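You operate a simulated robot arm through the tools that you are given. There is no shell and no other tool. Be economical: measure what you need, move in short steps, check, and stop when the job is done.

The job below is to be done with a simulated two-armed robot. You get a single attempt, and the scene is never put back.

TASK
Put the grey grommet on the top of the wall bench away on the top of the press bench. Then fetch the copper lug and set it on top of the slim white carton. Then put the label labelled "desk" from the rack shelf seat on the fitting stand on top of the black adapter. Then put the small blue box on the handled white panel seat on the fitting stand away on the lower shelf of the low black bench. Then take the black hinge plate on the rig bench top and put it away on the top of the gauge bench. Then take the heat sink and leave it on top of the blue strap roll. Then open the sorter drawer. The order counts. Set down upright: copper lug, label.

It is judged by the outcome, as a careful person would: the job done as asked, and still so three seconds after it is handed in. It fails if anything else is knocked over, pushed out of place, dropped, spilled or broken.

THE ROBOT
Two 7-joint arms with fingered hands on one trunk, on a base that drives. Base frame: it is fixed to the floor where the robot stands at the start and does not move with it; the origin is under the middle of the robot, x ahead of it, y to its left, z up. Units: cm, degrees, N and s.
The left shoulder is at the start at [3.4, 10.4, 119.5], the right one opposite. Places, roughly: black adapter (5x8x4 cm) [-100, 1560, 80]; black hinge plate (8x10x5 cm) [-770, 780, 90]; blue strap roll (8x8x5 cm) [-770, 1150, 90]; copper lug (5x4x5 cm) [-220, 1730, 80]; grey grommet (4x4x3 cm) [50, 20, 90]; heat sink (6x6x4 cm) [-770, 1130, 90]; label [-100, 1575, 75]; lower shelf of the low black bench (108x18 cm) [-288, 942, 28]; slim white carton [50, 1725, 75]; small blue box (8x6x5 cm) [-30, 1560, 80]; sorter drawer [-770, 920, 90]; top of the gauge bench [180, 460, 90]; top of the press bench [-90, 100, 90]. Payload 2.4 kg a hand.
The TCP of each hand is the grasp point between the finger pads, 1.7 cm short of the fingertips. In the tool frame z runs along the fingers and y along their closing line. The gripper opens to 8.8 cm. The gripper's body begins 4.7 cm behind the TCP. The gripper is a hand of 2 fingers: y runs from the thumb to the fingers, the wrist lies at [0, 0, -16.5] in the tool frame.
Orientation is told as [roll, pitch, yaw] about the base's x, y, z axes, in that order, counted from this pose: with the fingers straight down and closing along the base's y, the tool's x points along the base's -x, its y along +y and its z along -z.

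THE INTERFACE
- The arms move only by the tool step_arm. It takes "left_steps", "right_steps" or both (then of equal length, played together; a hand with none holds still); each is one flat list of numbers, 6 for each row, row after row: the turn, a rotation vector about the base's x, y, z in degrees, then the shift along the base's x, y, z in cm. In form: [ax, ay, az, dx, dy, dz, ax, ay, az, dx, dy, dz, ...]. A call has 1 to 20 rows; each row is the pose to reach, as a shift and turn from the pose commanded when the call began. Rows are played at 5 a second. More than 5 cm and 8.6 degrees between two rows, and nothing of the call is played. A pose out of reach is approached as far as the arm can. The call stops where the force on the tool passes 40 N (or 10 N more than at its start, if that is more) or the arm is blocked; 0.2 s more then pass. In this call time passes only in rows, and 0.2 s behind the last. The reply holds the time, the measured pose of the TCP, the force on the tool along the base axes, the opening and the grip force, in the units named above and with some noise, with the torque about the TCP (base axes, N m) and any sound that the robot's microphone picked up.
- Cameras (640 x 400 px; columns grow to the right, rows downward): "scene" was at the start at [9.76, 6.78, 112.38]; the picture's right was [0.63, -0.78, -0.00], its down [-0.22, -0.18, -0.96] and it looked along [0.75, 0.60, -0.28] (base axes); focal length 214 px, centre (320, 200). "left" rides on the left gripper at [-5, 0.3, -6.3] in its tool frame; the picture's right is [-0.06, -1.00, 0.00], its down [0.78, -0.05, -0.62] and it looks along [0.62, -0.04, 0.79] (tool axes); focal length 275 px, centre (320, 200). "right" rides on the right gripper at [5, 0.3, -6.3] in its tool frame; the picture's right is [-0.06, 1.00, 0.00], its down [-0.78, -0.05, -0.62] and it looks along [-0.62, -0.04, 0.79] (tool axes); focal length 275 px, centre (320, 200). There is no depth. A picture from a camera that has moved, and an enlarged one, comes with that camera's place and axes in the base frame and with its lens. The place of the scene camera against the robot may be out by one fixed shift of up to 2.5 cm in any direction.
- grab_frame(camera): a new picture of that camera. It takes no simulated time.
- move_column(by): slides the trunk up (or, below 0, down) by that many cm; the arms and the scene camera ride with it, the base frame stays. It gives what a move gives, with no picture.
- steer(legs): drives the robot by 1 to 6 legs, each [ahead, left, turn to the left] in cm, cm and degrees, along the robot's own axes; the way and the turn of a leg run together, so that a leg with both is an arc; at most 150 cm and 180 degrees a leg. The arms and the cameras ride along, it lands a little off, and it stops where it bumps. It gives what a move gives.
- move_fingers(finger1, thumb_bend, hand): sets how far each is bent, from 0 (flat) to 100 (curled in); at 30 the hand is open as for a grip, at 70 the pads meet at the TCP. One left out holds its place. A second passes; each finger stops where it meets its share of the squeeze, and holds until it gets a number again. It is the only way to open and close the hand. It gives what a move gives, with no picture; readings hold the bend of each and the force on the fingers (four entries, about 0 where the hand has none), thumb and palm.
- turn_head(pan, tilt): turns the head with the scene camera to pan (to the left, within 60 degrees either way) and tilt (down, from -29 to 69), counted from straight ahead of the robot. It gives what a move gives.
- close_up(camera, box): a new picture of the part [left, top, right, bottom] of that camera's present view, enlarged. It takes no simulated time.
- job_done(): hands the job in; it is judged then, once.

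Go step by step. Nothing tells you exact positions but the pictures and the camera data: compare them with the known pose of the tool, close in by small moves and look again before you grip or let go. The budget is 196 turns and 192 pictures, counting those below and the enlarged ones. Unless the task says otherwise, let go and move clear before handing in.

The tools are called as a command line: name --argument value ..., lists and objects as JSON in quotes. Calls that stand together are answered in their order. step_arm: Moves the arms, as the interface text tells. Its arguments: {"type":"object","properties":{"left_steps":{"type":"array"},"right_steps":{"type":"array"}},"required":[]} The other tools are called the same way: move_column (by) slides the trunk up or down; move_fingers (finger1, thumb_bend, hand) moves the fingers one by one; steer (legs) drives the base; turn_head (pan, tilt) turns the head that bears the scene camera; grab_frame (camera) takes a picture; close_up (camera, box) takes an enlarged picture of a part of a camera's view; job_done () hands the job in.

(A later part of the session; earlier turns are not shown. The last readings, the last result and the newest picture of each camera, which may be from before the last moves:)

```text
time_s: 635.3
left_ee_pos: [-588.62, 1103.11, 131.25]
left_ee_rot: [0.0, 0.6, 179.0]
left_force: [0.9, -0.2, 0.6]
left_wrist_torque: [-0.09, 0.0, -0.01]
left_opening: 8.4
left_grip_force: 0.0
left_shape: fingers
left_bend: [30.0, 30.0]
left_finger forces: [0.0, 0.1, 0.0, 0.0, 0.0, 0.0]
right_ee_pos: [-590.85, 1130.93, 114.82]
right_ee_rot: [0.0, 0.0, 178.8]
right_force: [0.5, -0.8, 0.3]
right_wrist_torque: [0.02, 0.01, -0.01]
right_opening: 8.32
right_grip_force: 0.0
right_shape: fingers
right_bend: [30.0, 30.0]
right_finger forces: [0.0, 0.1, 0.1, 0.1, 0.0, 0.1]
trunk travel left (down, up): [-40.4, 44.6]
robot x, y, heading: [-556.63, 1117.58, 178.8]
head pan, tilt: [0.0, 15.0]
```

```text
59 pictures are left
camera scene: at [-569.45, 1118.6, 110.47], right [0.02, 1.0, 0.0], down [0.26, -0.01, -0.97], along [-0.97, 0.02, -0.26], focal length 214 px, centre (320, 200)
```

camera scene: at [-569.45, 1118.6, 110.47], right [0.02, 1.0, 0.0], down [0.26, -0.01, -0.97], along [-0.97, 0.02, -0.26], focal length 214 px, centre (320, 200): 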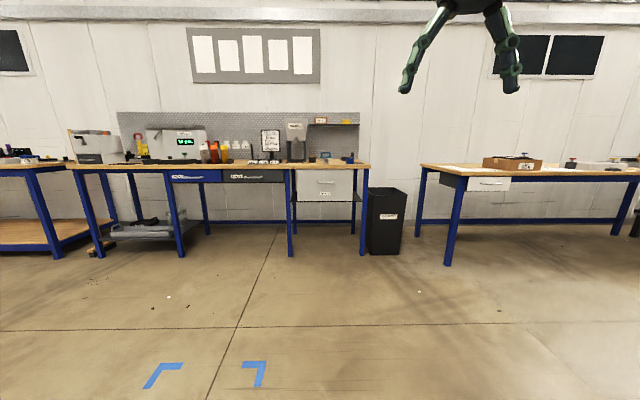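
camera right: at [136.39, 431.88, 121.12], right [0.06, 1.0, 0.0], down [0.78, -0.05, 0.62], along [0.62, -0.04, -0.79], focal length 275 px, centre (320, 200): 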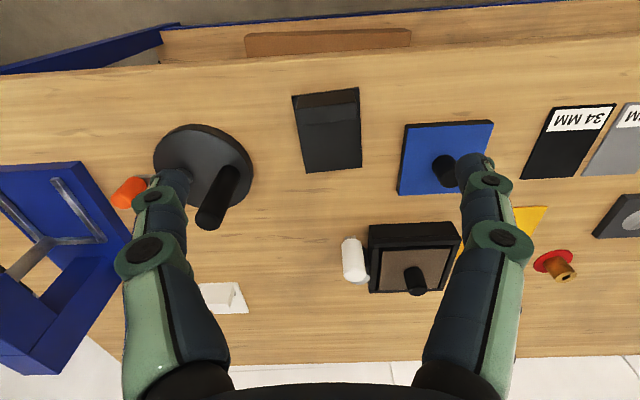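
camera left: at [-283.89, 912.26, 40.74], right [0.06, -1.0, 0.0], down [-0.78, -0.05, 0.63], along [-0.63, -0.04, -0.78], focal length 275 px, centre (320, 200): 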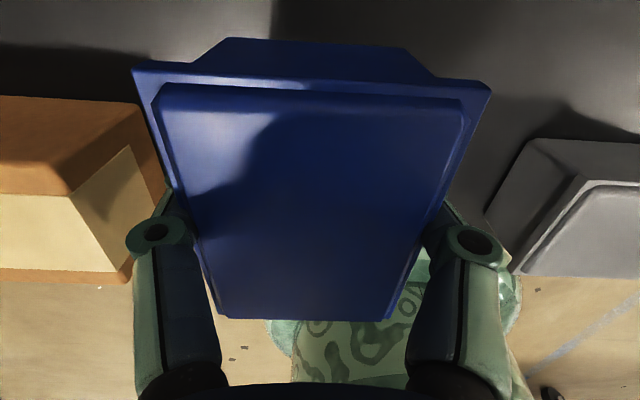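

Driving ahead to the bench for a closer look at the heat sink and strap roll.

steer --legs '[[130, 0, 1.2]]'

turn_head --pan -8 --tilt 25

grab_frame --camera "scene"

close_up --camera "scene" --box '[230, 90, 440, 190]'

```text
time_s: 641.9
left_ee_pos: [-719.16, 1104.53, 131.16]
left_ee_rot: [0.0, 0.6, 179.7]
left_force: [-0.6, -0.4, 0.8]
left_wrist_torque: [0.01, -0.01, 0.01]
left_opening: 8.36
left_grip_force: 0.2
left_shape: fingers
left_bend: [30.0, 30.0]
left_finger forces: [0.1, 0.0, 0.0, 0.1, 0.0, 0.0]
right_ee_pos: [-721.77, 1132.21, 114.61]
right_ee_rot: [0.0, 0.0, 179.6]
right_force: [-0.2, -0.6, -0.3]
right_wrist_torque: [0.0, -0.03, -0.01]
right_opening: 8.35
right_grip_force: 0.0
right_shape: fingers
right_bend: [30.0, 30.0]
right_finger forces: [0.0, 0.0, 0.0, 0.0, 0.0, 0.0]
trunk travel left (down, up): [-40.4, 44.6]
robot x, y, heading: [-687.69, 1119.36, 179.3]
head pan, tilt: [0.0, 15.0]
```

```text
time_s: 642.6
left_ee_pos: [-719.17, 1104.53, 131.12]
left_ee_rot: [0.1, 0.6, 179.5]
left_force: [-0.6, 0.6, -0.7]
left_wrist_torque: [0.05, 0.02, 0.01]
left_opening: 8.38
left_grip_force: 0.1
left_shape: fingers
left_bend: [30.0, 30.0]
left_finger forces: [0.0, 0.0, 0.1, 0.0, 0.0, 0.1]
right_ee_pos: [-721.72, 1132.21, 114.83]
right_ee_rot: [0.0, 0.1, 179.6]
right_force: [0.3, 0.2, 0.0]
right_wrist_torque: [0.03, 0.01, 0.01]
right_opening: 8.36
right_grip_force: 0.1
right_shape: fingers
right_bend: [30.0, 30.0]
right_finger forces: [0.1, 0.1, 0.0, 0.0, 0.0, 0.0]
trunk travel left (down, up): [-40.4, 44.6]
robot x, y, heading: [-687.31, 1119.07, 179.7]
head pan, tilt: [-8.0, 25.0]
```

```text
58 pictures are left
camera scene: at [-699.9, 1121.48, 108.86], right [0.15, 0.99, 0.0], down [0.42, -0.06, -0.91], along [-0.9, 0.13, -0.42], focal length 214 px, centre (320, 200)
```

scene: 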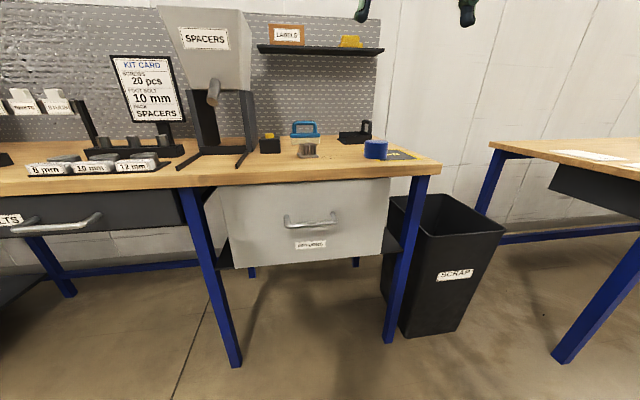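

```text
3.05 times, centred on (335, 140) of scene
camera zoom: at [-699.9, 1121.48, 108.86], right [0.15, 0.99, 0.0], down [0.42, -0.06, -0.91], along [-0.9, 0.13, -0.42], focal length 654 px, centre (274, 383)
```

zoom: 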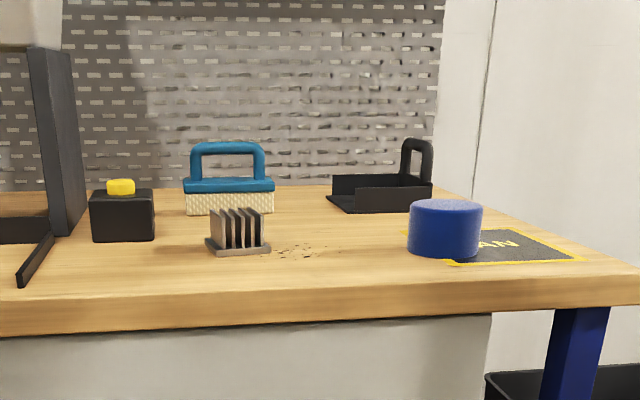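

The finned heat sink is at ≈[-777, 1129] and the blue strap roll at ≈[-775, 1154]. Pulling the left hand back a little and driving up.

step_arm --left_steps '[0, 0, 0, 3, 1, 0, 0, 0, 0, 6, 2, 0]'

steer --legs '[[42, -2, 0.4]]'

grab_frame --camera "right"

```text
time_s: 643.2
left_ee_pos: [-713.14, 1106.65, 131.2]
left_ee_rot: [0.0, 0.7, 179.5]
left_force: [0.8, -0.3, 0.4]
left_wrist_torque: [0.0, 0.03, 0.01]
left_opening: 8.41
left_grip_force: 0.1
left_shape: fingers
left_bend: [30.0, 30.0]
left_finger forces: [0.0, 0.0, 0.0, 0.1, 0.0, 0.0]
right_ee_pos: [-721.73, 1132.26, 114.64]
right_ee_rot: [0.0, 0.0, 179.5]
right_force: [-0.1, 0.4, 0.5]
right_wrist_torque: [-0.03, 0.0, 0.01]
right_opening: 8.34
right_grip_force: 0.0
right_shape: fingers
right_bend: [30.0, 30.0]
right_finger forces: [0.0, 0.1, 0.1, 0.0, 0.0, 0.0]
trunk travel left (down, up): [-40.4, 44.6]
robot x, y, heading: [-687.32, 1119.16, 179.7]
head pan, tilt: [-8.0, 25.0]
```

```text
time_s: 645.8
left_ee_pos: [-755.23, 1108.38, 131.25]
left_ee_rot: [0.0, 0.7, 179.8]
left_force: [0.7, -0.3, 0.2]
left_wrist_torque: [0.01, 0.0, 0.0]
left_opening: 8.39
left_grip_force: 0.0
left_shape: fingers
left_bend: [30.0, 30.0]
left_finger forces: [0.0, 0.0, 0.0, 0.0, 0.0, 0.1]
right_ee_pos: [-763.82, 1134.34, 114.73]
right_ee_rot: [0.0, 0.0, 179.8]
right_force: [-0.5, -0.4, -0.5]
right_wrist_torque: [-0.02, 0.0, 0.01]
right_opening: 8.34
right_grip_force: 0.0
right_shape: fingers
right_bend: [30.0, 30.0]
right_finger forces: [0.0, 0.1, 0.0, 0.1, 0.0, 0.1]
trunk travel left (down, up): [-40.4, 44.6]
robot x, y, heading: [-729.47, 1121.5, 179.8]
head pan, tilt: [-8.0, 25.0]
```

```text
56 pictures are left
camera right: at [-758.87, 1134.0, 121.11], right [-0.06, -1.0, 0.0], down [-0.78, 0.05, 0.62], along [-0.62, 0.04, -0.79], focal length 275 px, centre (320, 200)
```

right: 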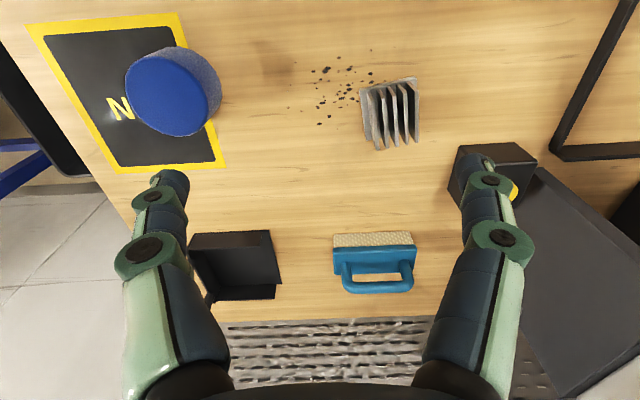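

From the hand camera: heat sink ≈[-770, 1127], roll ≈[-766, 1149]. Moving above the heat sink.

step_arm --right_steps '[0, 0, 0, -2, -2, -3, 0, 0, 0, -4, -4, -6, 0, 0, 0, -6.2, -6, -9.5, 0, 0, 0, -6.2, -7, -13]'

grab_frame --camera "right"

```text
time_s: 646.8
left_ee_pos: [-755.19, 1108.5, 131.21]
left_ee_rot: [0.0, 0.6, 180.0]
left_force: [0.0, -0.2, -0.9]
left_wrist_torque: [-0.01, 0.04, -0.01]
left_opening: 8.38
left_grip_force: 0.0
left_shape: fingers
left_bend: [30.0, 30.0]
left_finger forces: [0.0, 0.0, 0.1, 0.0, 0.0, 0.0]
right_ee_pos: [-769.91, 1127.36, 101.63]
right_ee_rot: [0.0, 0.0, 179.9]
right_force: [-0.1, 0.9, -1.1]
right_wrist_torque: [0.02, -0.01, 0.02]
right_opening: 8.33
right_grip_force: 0.0
right_shape: fingers
right_bend: [30.0, 30.0]
right_finger forces: [0.0, 0.0, 0.0, 0.0, 0.0, 0.1]
trunk travel left (down, up): [-40.4, 44.6]
robot x, y, heading: [-729.15, 1121.49, 180.1]
head pan, tilt: [-8.0, 25.0]
```

```text
55 pictures are left
camera right: at [-765.0, 1127.02, 108.03], right [-0.06, -1.0, 0.0], down [-0.78, 0.05, 0.62], along [-0.62, 0.04, -0.79], focal length 275 px, centre (320, 200)
```

right: 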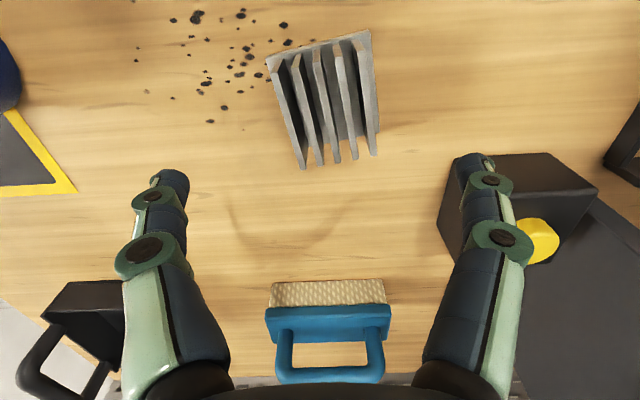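

The heat sink is turned ~12°. Aligning the hand and descending onto the fins.

step_arm --right_steps '[0, 0, 6, -0.5, -0.3, -3, 0, 0, 11.8, -0.9, -0.6, -5.5]'

grab_frame --camera "right"

```text
time_s: 647.4
left_ee_pos: [-755.07, 1108.45, 131.27]
left_ee_rot: [0.0, 0.6, 179.9]
left_force: [0.2, 0.3, 0.8]
left_wrist_torque: [-0.02, 0.0, 0.02]
left_opening: 8.38
left_grip_force: 0.0
left_shape: fingers
left_bend: [30.0, 30.0]
left_finger forces: [0.0, 0.0, 0.0, 0.1, 0.1, 0.0]
right_ee_pos: [-770.99, 1126.66, 96.16]
right_ee_rot: [0.0, -0.1, -168.3]
right_force: [1.6, -0.3, -0.4]
right_wrist_torque: [0.01, 0.0, -0.01]
right_opening: 8.34
right_grip_force: 0.0
right_shape: fingers
right_bend: [30.0, 30.0]
right_finger forces: [0.0, 0.0, 0.1, 0.0, 0.0, 0.1]
trunk travel left (down, up): [-40.4, 44.6]
robot x, y, heading: [-729.42, 1121.55, 179.7]
head pan, tilt: [-8.0, 25.0]
```

```text
54 pictures are left
camera right: at [-766.07, 1127.43, 102.5], right [0.14, -0.99, 0.0], down [-0.78, -0.11, 0.62], along [-0.61, -0.09, -0.78], focal length 275 px, centre (320, 200)
```

right: 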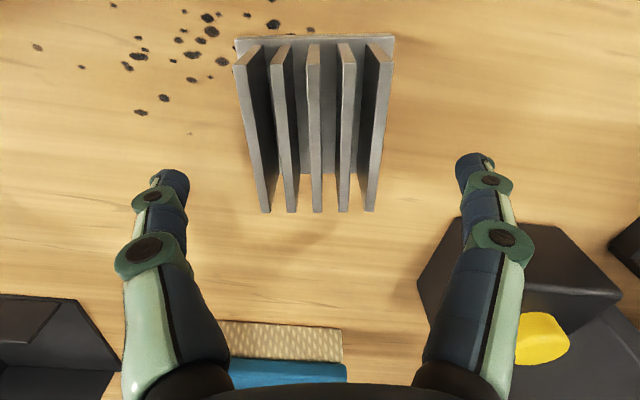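

Aligned. Final descent and grip.

step_arm --right_steps '[0, 0, 0, 0.6, 0.1, -2, 0, 0, 0, 0.6, 0.1, -3.2]'

move_fingers --hand "right" --finger1 70 --thumb_bend 70

step_arm --right_steps '[0, 0, 0, 0, 0, 3, 0, 0, 0, 0, 0, 7, 0, 0, 0, 2, 0, 11, 0, 0, 0, 4, 2, 15]'

grab_frame --camera "right"

```text
time_s: 648.0
left_ee_pos: [-755.09, 1108.53, 131.25]
left_ee_rot: [0.0, 0.5, 179.9]
left_force: [0.0, -0.2, -0.9]
left_wrist_torque: [0.04, -0.03, -0.05]
left_opening: 8.38
left_grip_force: 0.0
left_shape: fingers
left_bend: [30.0, 30.0]
left_finger forces: [0.0, 0.0, 0.0, 0.1, 0.1, 0.1]
right_ee_pos: [-770.37, 1126.94, 92.87]
right_ee_rot: [0.0, 0.0, -168.5]
right_force: [0.5, -0.7, -0.2]
right_wrist_torque: [0.0, 0.05, -0.02]
right_opening: 8.35
right_grip_force: 0.1
right_shape: fingers
right_bend: [30.0, 30.0]
right_finger forces: [0.0, 0.1, 0.1, 0.0, 0.1, 0.0]
trunk travel left (down, up): [-40.4, 44.6]
robot x, y, heading: [-729.72, 1121.36, 179.9]
head pan, tilt: [-8.0, 25.0]
```

```text
time_s: 649.0
left_ee_pos: [-755.21, 1108.5, 131.26]
left_ee_rot: [-0.1, 0.6, 180.0]
left_force: [-0.2, 0.6, -0.1]
left_wrist_torque: [-0.03, 0.02, 0.0]
left_opening: 8.4
left_grip_force: 0.0
left_shape: fingers
left_bend: [30.0, 30.0]
left_finger forces: [0.0, 0.0, 0.0, 0.0, 0.0, 0.0]
right_ee_pos: [-770.36, 1126.89, 92.84]
right_ee_rot: [0.1, 0.0, -168.4]
right_force: [-0.3, 0.4, 0.0]
right_wrist_torque: [-0.02, -0.04, -0.02]
right_opening: 3.74
right_grip_force: 7.3
right_shape: fingers
right_bend: [50.0, 59.0]
right_finger forces: [6.9, 0.0, 0.1, 0.0, 6.8, 0.1]
trunk travel left (down, up): [-40.4, 44.6]
robot x, y, heading: [-729.52, 1121.59, 180.0]
head pan, tilt: [-8.0, 25.0]
```

```text
time_s: 650.0
left_ee_pos: [-755.07, 1108.51, 131.24]
left_ee_rot: [0.0, 0.5, 179.9]
left_force: [-0.9, 0.6, 0.0]
left_wrist_torque: [-0.02, 0.03, -0.02]
left_opening: 8.37
left_grip_force: 0.0
left_shape: fingers
left_bend: [30.0, 30.0]
left_finger forces: [0.0, 0.0, 0.0, 0.0, 0.0, 0.0]
right_ee_pos: [-766.29, 1128.79, 108.12]
right_ee_rot: [-0.1, -0.1, -168.3]
right_force: [-0.6, -1.1, -1.2]
right_wrist_torque: [-0.01, -0.02, 0.02]
right_opening: 3.72
right_grip_force: 6.9
right_shape: fingers
right_bend: [50.0, 59.0]
right_finger forces: [6.8, 0.1, 0.0, 0.0, 6.9, 0.0]
trunk travel left (down, up): [-40.4, 44.6]
robot x, y, heading: [-729.68, 1121.09, 180.0]
head pan, tilt: [-8.0, 25.0]
```

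```text
53 pictures are left
camera right: at [-761.32, 1129.43, 114.54], right [0.14, -0.99, 0.0], down [-0.78, -0.11, 0.62], along [-0.61, -0.09, -0.79], focal length 275 px, centre (320, 200)
```

right: 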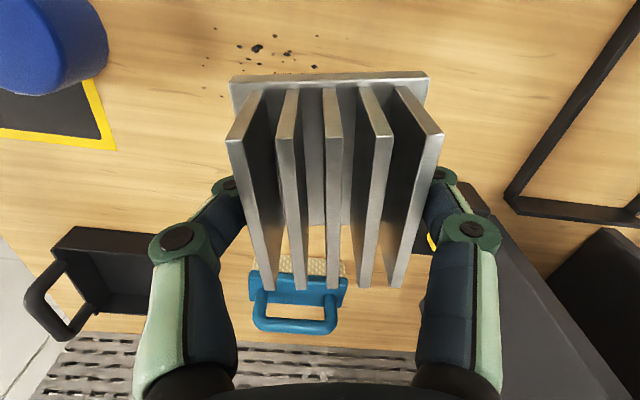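

Held. Sidestepping right toward the roll and looking.

steer --legs '[[0, -15, 0]]'

grab_frame --camera "right"

grab_frame --camera "scene"

```text
time_s: 651.3
left_ee_pos: [-755.17, 1123.74, 131.23]
left_ee_rot: [0.2, 0.6, 179.9]
left_force: [0.1, 0.4, -1.1]
left_wrist_torque: [-0.02, 0.0, 0.01]
left_opening: 8.39
left_grip_force: 0.0
left_shape: fingers
left_bend: [30.0, 30.0]
left_finger forces: [0.0, 0.0, 0.1, 0.0, 0.0, 0.0]
right_ee_pos: [-766.34, 1143.86, 108.14]
right_ee_rot: [0.0, 0.0, -168.4]
right_force: [-0.2, 0.4, -0.9]
right_wrist_torque: [-0.01, 0.06, -0.02]
right_opening: 3.73
right_grip_force: 6.8
right_shape: fingers
right_bend: [50.0, 59.0]
right_finger forces: [6.9, 0.0, 0.0, 0.0, 6.9, 0.1]
trunk travel left (down, up): [-40.4, 44.6]
robot x, y, heading: [-729.09, 1136.78, 179.8]
head pan, tilt: [-8.0, 25.0]
```

```text
52 pictures are left
camera right: at [-761.35, 1144.61, 114.48], right [0.14, -0.99, 0.0], down [-0.78, -0.11, 0.62], along [-0.61, -0.09, -0.79], focal length 275 px, centre (320, 200)
```

right: 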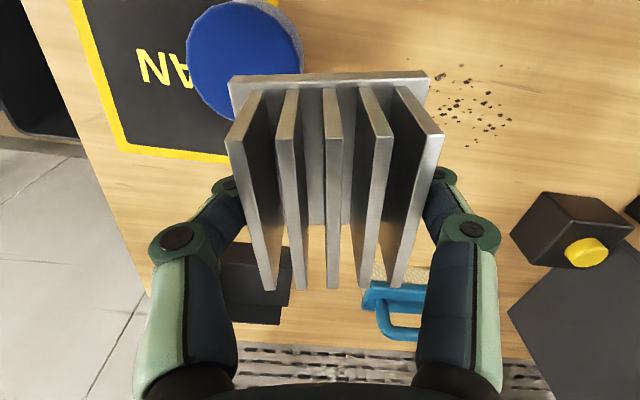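

```text
51 pictures are left
camera scene: at [-741.92, 1138.78, 108.85], right [0.14, 0.99, 0.0], down [0.42, -0.06, -0.91], along [-0.9, 0.13, -0.42], focal length 214 px, centre (320, 200)
```

scene: 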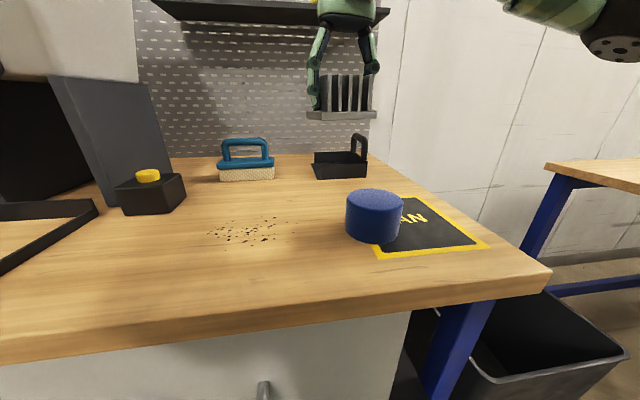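

Roll top centre ≈[-766.1, 1149.0, 94.3]. Moving the heat sink over it.

step_arm --right_steps '[0, 0, 0, 0.1, 2.6, -2, 0, 0, 0, 0.2, 5.2, -5, 0, 0, 0, 0.2, 5.2, -9.3]'

grab_frame --camera "right"

close_up --camera "scene" --box '[290, 90, 490, 260]'

```text
time_s: 652.1
left_ee_pos: [-755.06, 1123.66, 131.21]
left_ee_rot: [0.0, 0.5, 179.9]
left_force: [0.1, -0.1, -0.1]
left_wrist_torque: [-0.02, 0.02, 0.0]
left_opening: 8.36
left_grip_force: 0.1
left_shape: fingers
left_bend: [30.0, 30.0]
left_finger forces: [0.1, 0.1, 0.0, 0.1, 0.1, 0.0]
right_ee_pos: [-766.06, 1149.16, 98.7]
right_ee_rot: [-0.1, 0.0, -168.2]
right_force: [-0.3, -1.0, -2.0]
right_wrist_torque: [0.01, 0.02, 0.02]
right_opening: 3.74
right_grip_force: 6.7
right_shape: fingers
right_bend: [50.0, 59.0]
right_finger forces: [6.8, 0.1, 0.0, 0.0, 6.8, 0.0]
trunk travel left (down, up): [-40.4, 44.6]
robot x, y, heading: [-729.31, 1136.7, 180.0]
head pan, tilt: [-8.0, 25.0]
```

```text
50 pictures are left
camera right: at [-761.11, 1149.88, 105.09], right [0.14, -0.99, 0.0], down [-0.78, -0.11, 0.62], along [-0.61, -0.09, -0.79], focal length 275 px, centre (320, 200)
```

right: 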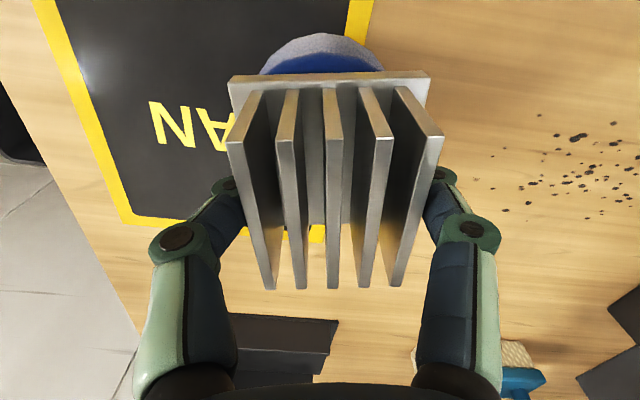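

```text
2.35 times, centred on (390, 175) of scene
camera zoom: at [-741.92, 1138.73, 108.85], right [0.14, 0.99, 0.0], down [0.42, -0.06, -0.91], along [-0.9, 0.13, -0.42], focal length 505 px, centre (155, 259)
```

zoom: 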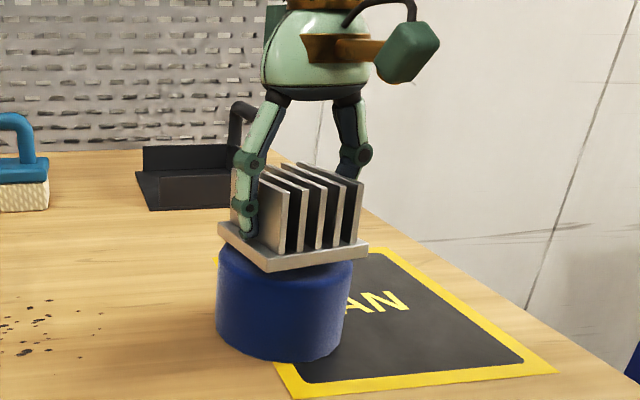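

Well centred over the roll. Lowering in small steps.

step_arm --right_steps '[0, 0, 0, -0.5, 0.2, -0.5, 0, 0, 0, -0.5, 0.2, -0.9]'

step_arm --right_steps '[0, 0, 0, 0, 0, -0.3]'

step_arm --right_steps '[0, 0, 0, 0, 0, -0.3]'

close_up --camera "scene" --box '[330, 140, 470, 260]'

```text
time_s: 652.7
left_ee_pos: [-755.02, 1123.55, 131.25]
left_ee_rot: [0.0, 0.6, 180.0]
left_force: [1.4, -0.7, -0.9]
left_wrist_torque: [-0.01, -0.02, -0.02]
left_opening: 8.38
left_grip_force: 0.0
left_shape: fingers
left_bend: [30.0, 30.0]
left_finger forces: [0.0, 0.0, 0.1, 0.0, 0.0, 0.0]
right_ee_pos: [-766.59, 1149.53, 97.91]
right_ee_rot: [0.1, -0.1, -168.4]
right_force: [-0.4, -0.1, 0.9]
right_wrist_torque: [-0.01, 0.01, -0.02]
right_opening: 3.72
right_grip_force: 7.0
right_shape: fingers
right_bend: [50.0, 59.0]
right_finger forces: [6.9, 0.0, 0.0, 0.0, 7.1, 0.0]
trunk travel left (down, up): [-40.4, 44.6]
robot x, y, heading: [-729.66, 1136.5, 179.9]
head pan, tilt: [-8.0, 25.0]
```

```text
time_s: 653.1
left_ee_pos: [-754.94, 1123.65, 131.35]
left_ee_rot: [0.0, 0.6, 179.9]
left_force: [0.4, 0.9, -0.6]
left_wrist_torque: [0.02, -0.04, 0.02]
left_opening: 8.35
left_grip_force: 0.1
left_shape: fingers
left_bend: [30.0, 30.0]
left_finger forces: [0.0, 0.0, 0.0, 0.0, 0.0, 0.0]
right_ee_pos: [-766.49, 1149.34, 97.83]
right_ee_rot: [0.0, -0.4, -168.4]
right_force: [-2.7, 1.6, 23.3]
right_wrist_torque: [-0.12, -0.02, -0.01]
right_opening: 3.76
right_grip_force: 17.3
right_shape: fingers
right_bend: [54.0, 60.0]
right_finger forces: [17.5, 0.0, 0.0, 0.1, 16.2, 0.0]
trunk travel left (down, up): [-40.4, 44.6]
robot x, y, heading: [-729.4, 1136.59, 179.8]
head pan, tilt: [-8.0, 25.0]
```

```text
time_s: 653.5
left_ee_pos: [-754.96, 1123.66, 131.34]
left_ee_rot: [0.0, 0.6, 179.9]
left_force: [0.1, -0.7, 0.0]
left_wrist_torque: [-0.02, 0.01, 0.01]
left_opening: 8.4
left_grip_force: 0.1
left_shape: fingers
left_bend: [30.0, 30.0]
left_finger forces: [0.1, 0.1, 0.0, 0.0, 0.0, 0.0]
right_ee_pos: [-766.58, 1149.19, 97.91]
right_ee_rot: [0.2, -0.9, -168.4]
right_force: [4.0, 1.6, 18.9]
right_wrist_torque: [-0.07, -0.14, 0.03]
right_opening: 3.76
right_grip_force: 15.2
right_shape: fingers
right_bend: [54.0, 61.0]
right_finger forces: [15.5, 0.0, 0.0, 0.0, 14.3, 0.0]
trunk travel left (down, up): [-40.4, 44.6]
robot x, y, heading: [-729.28, 1136.56, 180.1]
head pan, tilt: [-8.0, 25.0]
stopped in row 1 (right hand): the force on the tool passed its limit (the readings are from after the stop); the commanded pose is now the measured one
```

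```text
3.33 times, centred on (400, 200) of scene
camera zoom: at [-741.78, 1138.74, 108.86], right [0.14, 0.99, 0.0], down [0.42, -0.06, -0.91], along [-0.9, 0.13, -0.42], focal length 715 px, centre (53, 200)
```

zoom: 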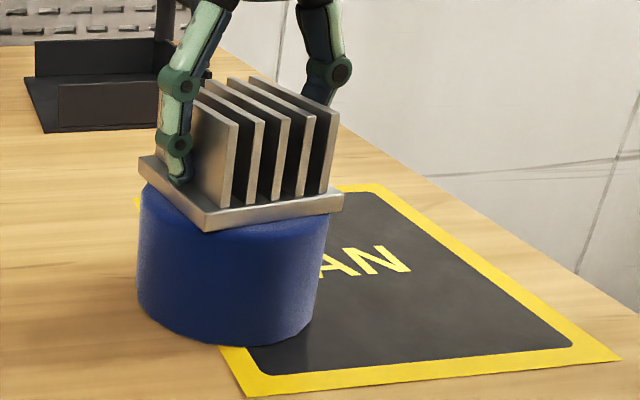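

The heat sink rests on the roll. Relieving pressure, releasing and lifting.

step_arm --right_steps '[0, 0, 0, 0, 0, 0.3]'

move_fingers --hand "right" --finger1 35 --thumb_bend 42

step_arm --right_steps '[0, 0, 0, 0, 0, 3, 0, 0, 0, 0, 0, 7, 0, 0, 0, 2, 0, 11, 0, 0, -6, 5, -2, 15, 0, 0, -11.6, 8, -3, 18]'

grab_frame --camera "scene"

```text
time_s: 653.9
left_ee_pos: [-755.03, 1123.69, 131.16]
left_ee_rot: [0.1, 0.6, 179.9]
left_force: [0.0, -0.2, -0.3]
left_wrist_torque: [-0.03, 0.0, -0.02]
left_opening: 8.39
left_grip_force: 0.0
left_shape: fingers
left_bend: [30.0, 30.0]
left_finger forces: [0.1, 0.0, 0.0, 0.0, 0.1, 0.0]
right_ee_pos: [-766.51, 1149.45, 97.83]
right_ee_rot: [0.1, -0.4, -168.4]
right_force: [0.9, 2.0, 3.0]
right_wrist_torque: [-0.03, -0.01, -0.03]
right_opening: 3.72
right_grip_force: 7.7
right_shape: fingers
right_bend: [53.0, 60.0]
right_finger forces: [8.0, 0.0, 0.0, 0.0, 7.4, 0.0]
trunk travel left (down, up): [-40.4, 44.6]
robot x, y, heading: [-729.54, 1136.46, 180.0]
head pan, tilt: [-8.0, 25.0]
```

```text
time_s: 654.9
left_ee_pos: [-755.06, 1123.48, 131.15]
left_ee_rot: [-0.1, 0.5, 179.9]
left_force: [0.4, 0.6, 0.0]
left_wrist_torque: [0.0, 0.01, 0.05]
left_opening: 8.37
left_grip_force: 0.0
left_shape: fingers
left_bend: [30.0, 30.0]
left_finger forces: [0.0, 0.0, 0.1, 0.1, 0.0, 0.0]
right_ee_pos: [-766.63, 1149.2, 98.08]
right_ee_rot: [0.0, -0.4, -168.3]
right_force: [0.1, -0.2, 0.2]
right_wrist_torque: [-0.01, -0.02, 0.01]
right_opening: 6.45
right_grip_force: 0.0
right_shape: fingers
right_bend: [35.0, 42.0]
right_finger forces: [0.1, 0.0, 0.0, 0.0, 0.0, 0.0]
trunk travel left (down, up): [-40.4, 44.6]
robot x, y, heading: [-729.3, 1136.53, 180.1]
head pan, tilt: [-8.0, 25.0]
```

```text
refused: row 4 steps farther than a row can; nothing moved
```

```text
47 pictures are left
camera scene: at [-741.92, 1138.73, 108.85], right [0.14, 0.99, 0.0], down [0.42, -0.06, -0.91], along [-0.9, 0.13, -0.42], focal length 214 px, centre (320, 200)
```

scene: 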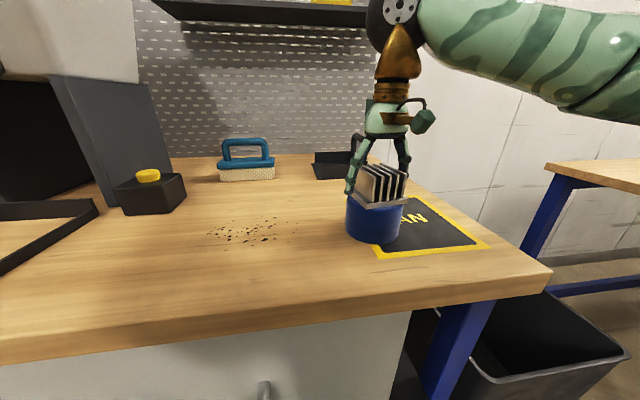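

Released; lifting with smaller steps, then moving to the sorter at y≈920.

step_arm --right_steps '[0, 0, 0, 0, 0, 3, 0, 0, 0, 0, 0, 7, 0, 0, 0, 1, 0, 11, 0, 0, -4, 3, -1, 14, 0, 0, -8, 5, -2, 16, 0, 0, -11.6, 7, -3, 18]'

move_fingers --hand "right" --finger1 30 --thumb_bend 30

grab_frame --camera "scene"

steer --legs '[[-40, 0, 0], [0, 110, 0], [0, 105, 0]]'

turn_head --pan 0 --tilt 25

grab_frame --camera "scene"

```text
time_s: 656.3
left_ee_pos: [-755.09, 1123.69, 131.24]
left_ee_rot: [0.0, 0.6, 180.0]
left_force: [0.1, -0.3, -0.6]
left_wrist_torque: [0.01, 0.01, -0.04]
left_opening: 8.37
left_grip_force: 0.0
left_shape: fingers
left_bend: [30.0, 30.0]
left_finger forces: [0.0, 0.1, 0.1, 0.1, 0.0, 0.1]
right_ee_pos: [-759.55, 1146.17, 115.94]
right_ee_rot: [0.1, -0.5, 179.9]
right_force: [0.6, -1.0, 0.4]
right_wrist_torque: [0.02, -0.02, 0.02]
right_opening: 6.44
right_grip_force: 0.0
right_shape: fingers
right_bend: [35.0, 42.0]
right_finger forces: [0.0, 0.0, 0.1, 0.1, 0.1, 0.0]
trunk travel left (down, up): [-40.4, 44.6]
robot x, y, heading: [-729.38, 1136.32, 179.8]
head pan, tilt: [-8.0, 25.0]
```

```text
time_s: 657.3
left_ee_pos: [-754.96, 1123.6, 131.17]
left_ee_rot: [0.1, 0.6, 179.9]
left_force: [0.1, -0.1, 0.8]
left_wrist_torque: [0.01, 0.03, -0.03]
left_opening: 8.36
left_grip_force: 0.1
left_shape: fingers
left_bend: [30.0, 30.0]
left_finger forces: [0.0, 0.0, 0.1, 0.1, 0.0, 0.1]
right_ee_pos: [-759.63, 1146.28, 115.95]
right_ee_rot: [0.1, -0.5, 180.0]
right_force: [-0.4, 0.2, 0.0]
right_wrist_torque: [-0.02, -0.01, 0.0]
right_opening: 8.34
right_grip_force: 0.0
right_shape: fingers
right_bend: [30.0, 30.0]
right_finger forces: [0.0, 0.0, 0.0, 0.1, 0.0, 0.1]
trunk travel left (down, up): [-40.4, 44.6]
robot x, y, heading: [-728.97, 1136.71, 180.1]
head pan, tilt: [-8.0, 25.0]
```

```text
46 pictures are left
camera scene: at [-741.91, 1138.73, 108.85], right [0.14, 0.99, 0.0], down [0.42, -0.06, -0.91], along [-0.9, 0.13, -0.42], focal length 214 px, centre (320, 200)
```

scene: 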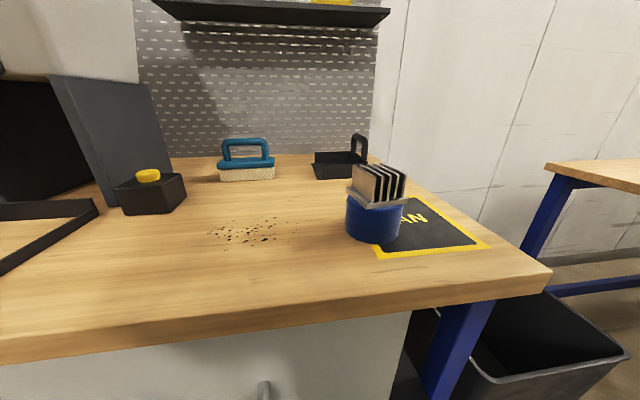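

```text
time_s: 670.0
left_ee_pos: [-716.35, 910.32, 131.22]
left_ee_rot: [0.0, 0.6, 179.4]
left_force: [-0.2, 0.4, 0.0]
left_wrist_torque: [0.01, -0.01, 0.02]
left_opening: 8.41
left_grip_force: 0.2
left_shape: fingers
left_bend: [30.0, 30.0]
left_finger forces: [0.0, 0.0, 0.0, 0.1, 0.0, 0.0]
right_ee_pos: [-720.96, 932.78, 116.0]
right_ee_rot: [0.1, -0.5, 179.7]
right_force: [0.0, -0.8, 0.2]
right_wrist_torque: [0.02, -0.02, 0.01]
right_opening: 8.32
right_grip_force: 0.1
right_shape: fingers
right_bend: [30.0, 30.0]
right_finger forces: [0.1, 0.0, 0.0, 0.0, 0.0, 0.1]
trunk travel left (down, up): [-40.4, 44.6]
robot x, y, heading: [-690.54, 922.78, 179.6]
head pan, tilt: [-8.0, 25.0]
```

```text
time_s: 670.7
left_ee_pos: [-716.49, 910.17, 131.26]
left_ee_rot: [0.0, 0.6, 179.5]
left_force: [-0.5, -0.2, 0.7]
left_wrist_torque: [0.0, -0.01, 0.01]
left_opening: 8.39
left_grip_force: 0.1
left_shape: fingers
left_bend: [30.0, 30.0]
left_finger forces: [0.0, 0.0, 0.0, 0.0, 0.1, 0.0]
right_ee_pos: [-720.79, 933.02, 115.94]
right_ee_rot: [0.1, -0.5, 179.7]
right_force: [0.5, 0.3, 0.1]
right_wrist_torque: [0.01, 0.01, 0.03]
right_opening: 8.34
right_grip_force: 0.0
right_shape: fingers
right_bend: [30.0, 30.0]
right_finger forces: [0.0, 0.0, 0.0, 0.0, 0.0, 0.1]
trunk travel left (down, up): [-40.4, 44.6]
robot x, y, heading: [-690.43, 922.9, 179.7]
head pan, tilt: [0.0, 25.0]
```

```text
45 pictures are left
camera scene: at [-703.32, 924.0, 108.85], right [0.01, 1.0, 0.0], down [0.42, 0.0, -0.91], along [-0.91, 0.01, -0.42], focal length 214 px, centre (320, 200)
```

scene: 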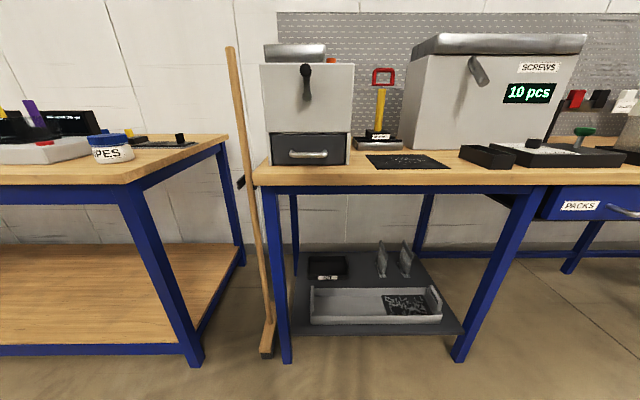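

The heat sink is settled on the roll. The sorter is the white box with the dark handled drawer. Zooming on its handle.

close_up --camera "scene" --box '[240, 40, 400, 180]'

grab_frame --camera "right"

```text
2.86 times, centred on (320, 110) of scene
camera zoom: at [-703.32, 924.0, 108.85], right [0.01, 1.0, 0.0], down [0.42, 0.0, -0.91], along [-0.91, 0.01, -0.42], focal length 613 px, centre (320, 457)
```

zoom: 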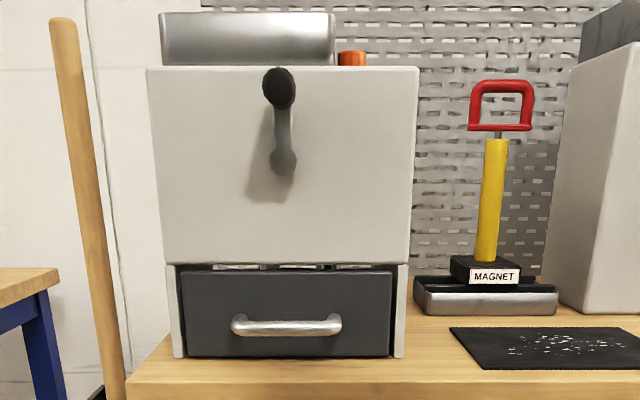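

```text
43 pictures are left
camera right: at [-715.87, 932.52, 122.29], right [-0.07, -1.0, 0.0], down [-0.78, 0.05, 0.63], along [-0.62, 0.04, -0.78], focal length 275 px, centre (320, 200)
```

right: 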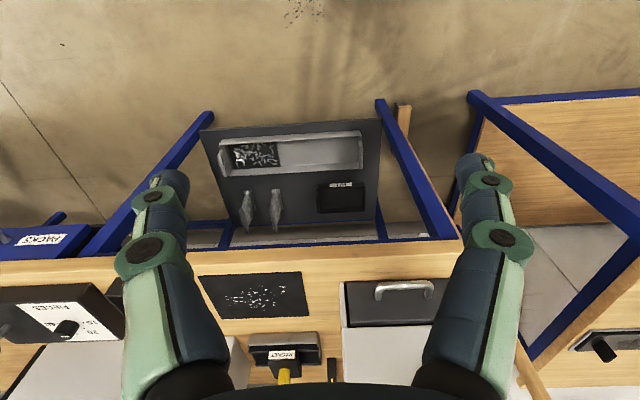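

The handle is at about [-756, 921.5, 96.5], under a crank knob. I'll stand parallel to the bench (facing south), tilt the right hand 45° toward the drawer, and pull by sidestepping.

steer --legs '[[0, 0, 90.3], [-35, 0, 0], [0, -30, 0]]'

step_arm --right_steps '[0, 7.5, 0, 0, 0, 0, 0, 15, 0, 0, 0, 0, 0, 22.5, 0, 0, 0, 0, 0, 30, 0, 0, 0, 0, 0, 37.5, 0, 0, 0, 0, 0, 45, 0, 0, 0, 0]'

turn_head --pan -40 --tilt 25

grab_frame --camera "scene"

grab_frame --camera "right"

```text
time_s: 678.5
left_ee_pos: [-708.07, 932.24, 131.29]
left_ee_rot: [-0.1, 0.6, -89.6]
left_force: [-0.1, -0.1, 0.1]
left_wrist_torque: [-0.01, 0.03, 0.02]
left_opening: 8.4
left_grip_force: 0.0
left_shape: fingers
left_bend: [30.0, 30.0]
left_finger forces: [0.0, 0.0, 0.0, 0.0, 0.0, 0.0]
right_ee_pos: [-730.6, 927.52, 115.85]
right_ee_rot: [0.1, -0.4, -89.5]
right_force: [0.0, -0.1, 0.0]
right_wrist_torque: [0.0, 0.01, 0.0]
right_opening: 8.34
right_grip_force: 0.0
right_shape: fingers
right_bend: [30.0, 30.0]
right_finger forces: [0.0, 0.1, 0.1, 0.0, 0.0, 0.0]
trunk travel left (down, up): [-40.4, 44.6]
robot x, y, heading: [-720.85, 957.93, -89.5]
head pan, tilt: [0.0, 25.0]
```

```text
time_s: 679.9
left_ee_pos: [-707.93, 932.28, 131.25]
left_ee_rot: [0.0, 0.6, -89.6]
left_force: [-0.8, -0.6, -0.5]
left_wrist_torque: [-0.04, -0.02, 0.01]
left_opening: 8.39
left_grip_force: 0.0
left_shape: fingers
left_bend: [30.0, 30.0]
left_finger forces: [0.0, 0.0, 0.0, 0.0, 0.1, 0.1]
right_ee_pos: [-730.54, 927.53, 115.96]
right_ee_rot: [-45.0, 0.0, -89.3]
right_force: [0.1, -0.6, 0.8]
right_wrist_torque: [0.0, 0.01, 0.02]
right_opening: 8.37
right_grip_force: 0.1
right_shape: fingers
right_bend: [30.0, 30.0]
right_finger forces: [0.0, 0.1, 0.0, 0.0, 0.0, 0.0]
trunk travel left (down, up): [-40.4, 44.6]
robot x, y, heading: [-721.09, 957.58, -89.5]
head pan, tilt: [0.0, 25.0]
```

```text
time_s: 680.9
left_ee_pos: [-707.94, 932.2, 131.18]
left_ee_rot: [0.0, 0.6, -89.6]
left_force: [-0.6, -0.3, -1.1]
left_wrist_torque: [0.0, 0.0, 0.0]
left_opening: 8.37
left_grip_force: 0.1
left_shape: fingers
left_bend: [30.0, 30.0]
left_finger forces: [0.0, 0.0, 0.0, 0.0, 0.0, 0.0]
right_ee_pos: [-730.53, 927.44, 115.93]
right_ee_rot: [-44.9, 0.0, -89.3]
right_force: [-0.1, -0.1, 0.1]
right_wrist_torque: [0.03, -0.01, 0.01]
right_opening: 8.37
right_grip_force: 0.0
right_shape: fingers
right_bend: [30.0, 30.0]
right_finger forces: [0.0, 0.1, 0.0, 0.0, 0.0, 0.1]
trunk travel left (down, up): [-40.4, 44.6]
robot x, y, heading: [-720.96, 957.55, -89.6]
head pan, tilt: [-40.0, 25.0]
```

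```text
42 pictures are left
camera scene: at [-727.4, 948.69, 108.85], right [-0.77, 0.64, 0.0], down [0.27, 0.33, -0.91], along [-0.58, -0.7, -0.42], focal length 214 px, centre (320, 200)
```

scene: 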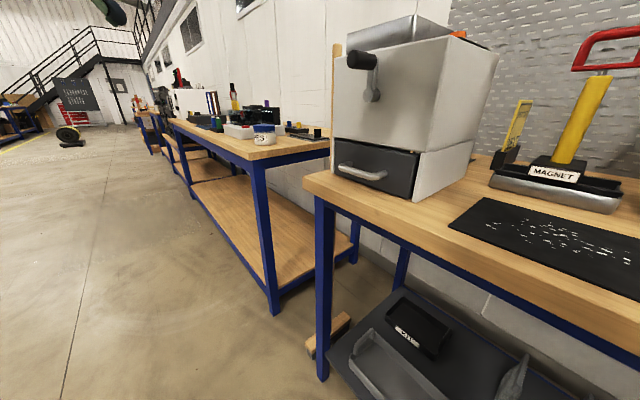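

```text
41 pictures are left
camera right: at [-725.9, 932.5, 120.25], right [0.71, -0.05, -0.7], down [0.41, -0.78, 0.47], along [-0.57, -0.62, -0.53], focal length 275 px, centre (320, 200)
```

right: 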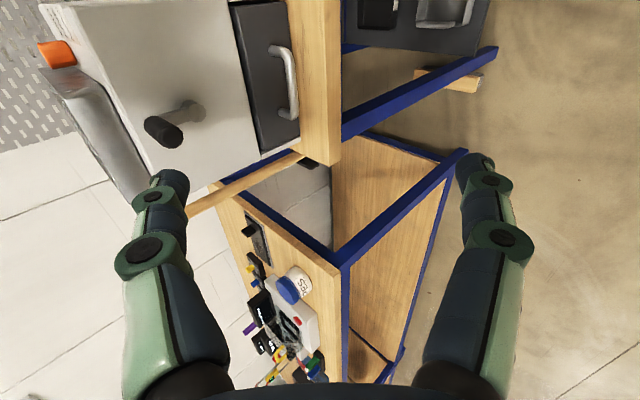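

Pre-grasp: moving the tilted hand to ~9 cm from the handle, then looking again.

step_arm --right_steps '[0, 0, 0, -3.5, -0.6, -2.5, 0, 0, 0, -7, -1.2, -5, 0, 0, 0, -10.5, -1.8, -7.5, 0, 0, 0, -14, -2.4, -10, 0, 0, 0, -17.5, -3, -12.5, 0, 0, 0, -20.5, -3.5, -14.5]'

grab_frame --camera "right"

grab_frame --camera "scene"

```text
time_s: 682.3
left_ee_pos: [-707.98, 932.25, 131.24]
left_ee_rot: [0.0, 0.6, -89.6]
left_force: [-0.8, -0.2, 0.3]
left_wrist_torque: [-0.01, -0.03, 0.02]
left_opening: 8.37
left_grip_force: 0.0
left_shape: fingers
left_bend: [30.0, 30.0]
left_finger forces: [0.0, 0.0, 0.0, 0.1, 0.0, 0.1]
right_ee_pos: [-751.1, 924.05, 101.43]
right_ee_rot: [-44.9, -0.1, -89.3]
right_force: [1.1, -0.2, -0.6]
right_wrist_torque: [0.0, 0.02, 0.02]
right_opening: 8.36
right_grip_force: 0.2
right_shape: fingers
right_bend: [30.0, 30.0]
right_finger forces: [0.1, 0.0, 0.1, 0.0, 0.0, 0.0]
trunk travel left (down, up): [-40.4, 44.6]
robot x, y, heading: [-720.94, 957.61, -89.7]
head pan, tilt: [-40.0, 25.0]
```

```text
40 pictures are left
camera right: at [-746.49, 929.15, 105.7], right [0.71, -0.05, -0.7], down [0.41, -0.78, 0.47], along [-0.57, -0.63, -0.53], focal length 275 px, centre (320, 200)
```

right: 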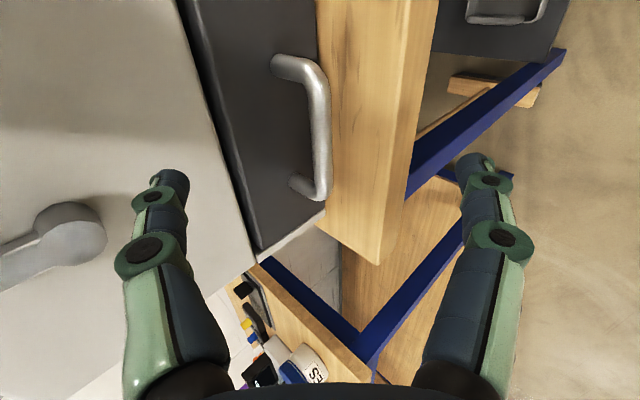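

```text
39 pictures are left
camera scene: at [-727.43, 948.7, 108.85], right [-0.77, 0.64, 0.0], down [0.27, 0.33, -0.91], along [-0.58, -0.7, -0.42], focal length 214 px, centre (320, 200)
```

scene: 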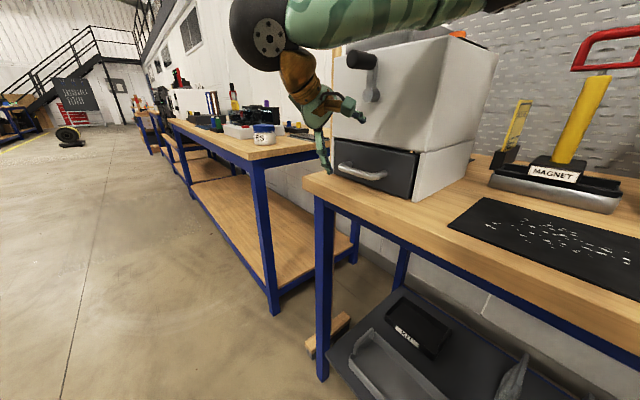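

Handle bar ≈[-758.2, 916–925, 94.2], drawer face at x≈-762. I'll shift to its clear south part, pre-bend the thumb (behind-bar side), and check.

step_arm --right_steps '[0, 0, 0, -0.5, -2.8, -0.5, 0, 0, 0, -1, -5.5, -1.1]'

move_fingers --hand "right" --finger1 38 --thumb_bend 53

step_arm --right_steps '[0, 0, 0, -2, 0, -2]'

grab_frame --camera "right"

```text
time_s: 682.9
left_ee_pos: [-707.92, 932.26, 131.21]
left_ee_rot: [0.0, 0.7, -89.6]
left_force: [0.5, -0.2, 0.3]
left_wrist_torque: [0.0, -0.03, 0.0]
left_opening: 8.38
left_grip_force: 0.1
left_shape: fingers
left_bend: [30.0, 30.0]
left_finger forces: [0.0, 0.0, 0.0, 0.0, 0.1, 0.0]
right_ee_pos: [-752.11, 918.47, 100.32]
right_ee_rot: [-44.8, 0.1, -89.3]
right_force: [0.0, -0.7, -1.0]
right_wrist_torque: [0.0, 0.03, 0.0]
right_opening: 8.36
right_grip_force: 0.1
right_shape: fingers
right_bend: [30.0, 30.0]
right_finger forces: [0.1, 0.0, 0.0, 0.0, 0.0, 0.1]
trunk travel left (down, up): [-40.4, 44.6]
robot x, y, heading: [-721.05, 957.9, -89.4]
head pan, tilt: [-40.0, 25.0]
```

```text
time_s: 683.9
left_ee_pos: [-707.98, 932.2, 131.28]
left_ee_rot: [0.0, 0.6, -89.6]
left_force: [0.6, 0.2, 0.6]
left_wrist_torque: [-0.01, 0.03, -0.02]
left_opening: 8.37
left_grip_force: 0.1
left_shape: fingers
left_bend: [30.0, 30.0]
left_finger forces: [0.1, 0.1, 0.0, 0.1, 0.1, 0.0]
right_ee_pos: [-752.03, 918.49, 100.29]
right_ee_rot: [-44.9, -0.1, -89.3]
right_force: [0.3, -0.6, 0.1]
right_wrist_torque: [-0.01, 0.0, 0.0]
right_opening: 5.0
right_grip_force: 0.1
right_shape: fingers
right_bend: [38.0, 53.0]
right_finger forces: [0.0, 0.1, 0.0, 0.1, 0.0, 0.1]
trunk travel left (down, up): [-40.4, 44.6]
robot x, y, heading: [-721.24, 957.71, -89.5]
head pan, tilt: [-40.0, 25.0]
```

```text
time_s: 684.3
left_ee_pos: [-708.03, 932.3, 131.25]
left_ee_rot: [0.1, 0.7, -89.6]
left_force: [0.7, -0.3, 0.7]
left_wrist_torque: [-0.02, 0.03, 0.03]
left_opening: 8.38
left_grip_force: 0.1
left_shape: fingers
left_bend: [30.0, 30.0]
left_finger forces: [0.0, 0.0, 0.0, 0.0, 0.0, 0.0]
right_ee_pos: [-754.1, 918.52, 98.36]
right_ee_rot: [-44.9, -0.1, -89.3]
right_force: [0.3, -0.3, 0.7]
right_wrist_torque: [0.01, -0.03, 0.03]
right_opening: 5.0
right_grip_force: 0.1
right_shape: fingers
right_bend: [38.0, 53.0]
right_finger forces: [0.0, 0.0, 0.0, 0.1, 0.0, 0.0]
trunk travel left (down, up): [-40.4, 44.6]
robot x, y, heading: [-720.79, 957.78, -89.8]
head pan, tilt: [-40.0, 25.0]
```

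```text
38 pictures are left
camera right: at [-749.44, 923.51, 102.56], right [0.71, -0.05, -0.7], down [0.41, -0.78, 0.47], along [-0.57, -0.63, -0.53], focal length 275 px, centre (320, 200)
```

right: 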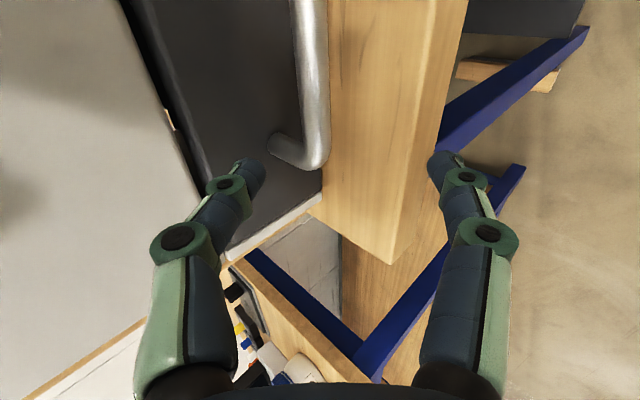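

Advancing onto the bar (shifted slightly north of the post).

step_arm --right_steps '[0, 0, 0, 0, 0.8, 0, 0, 0, 0, -1.8, 0.8, -1.8, 0, 0, 0, -3.4, 0.8, -3.4]'

grab_frame --camera "right"

```text
time_s: 685.1
left_ee_pos: [-708.02, 932.24, 131.25]
left_ee_rot: [0.0, 0.6, -89.6]
left_force: [0.4, 0.3, -0.2]
left_wrist_torque: [0.0, 0.02, 0.0]
left_opening: 8.41
left_grip_force: 0.0
left_shape: fingers
left_bend: [30.0, 30.0]
left_finger forces: [0.0, 0.0, 0.1, 0.0, 0.0, 0.0]
right_ee_pos: [-757.41, 919.29, 94.8]
right_ee_rot: [-44.9, 0.1, -89.3]
right_force: [0.0, -0.6, 0.1]
right_wrist_torque: [0.01, -0.02, 0.01]
right_opening: 4.97
right_grip_force: 0.0
right_shape: fingers
right_bend: [38.0, 53.0]
right_finger forces: [0.0, 0.1, 0.0, 0.1, 0.1, 0.0]
trunk travel left (down, up): [-40.4, 44.6]
robot x, y, heading: [-721.12, 958.07, -89.7]
head pan, tilt: [-40.0, 25.0]
```

```text
37 pictures are left
camera right: at [-752.88, 924.27, 99.21], right [0.71, -0.05, -0.7], down [0.41, -0.78, 0.47], along [-0.57, -0.62, -0.53], focal length 275 px, centre (320, 200)
```

right: 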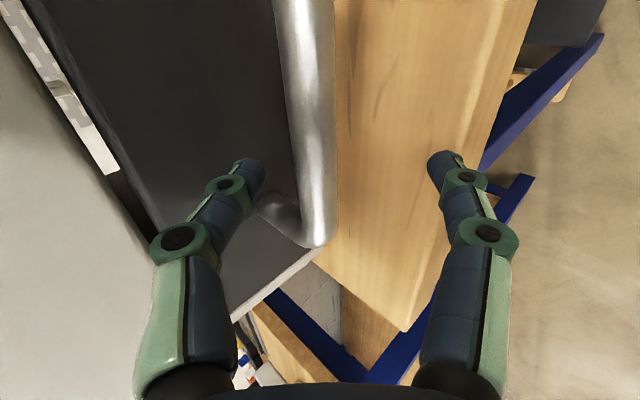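

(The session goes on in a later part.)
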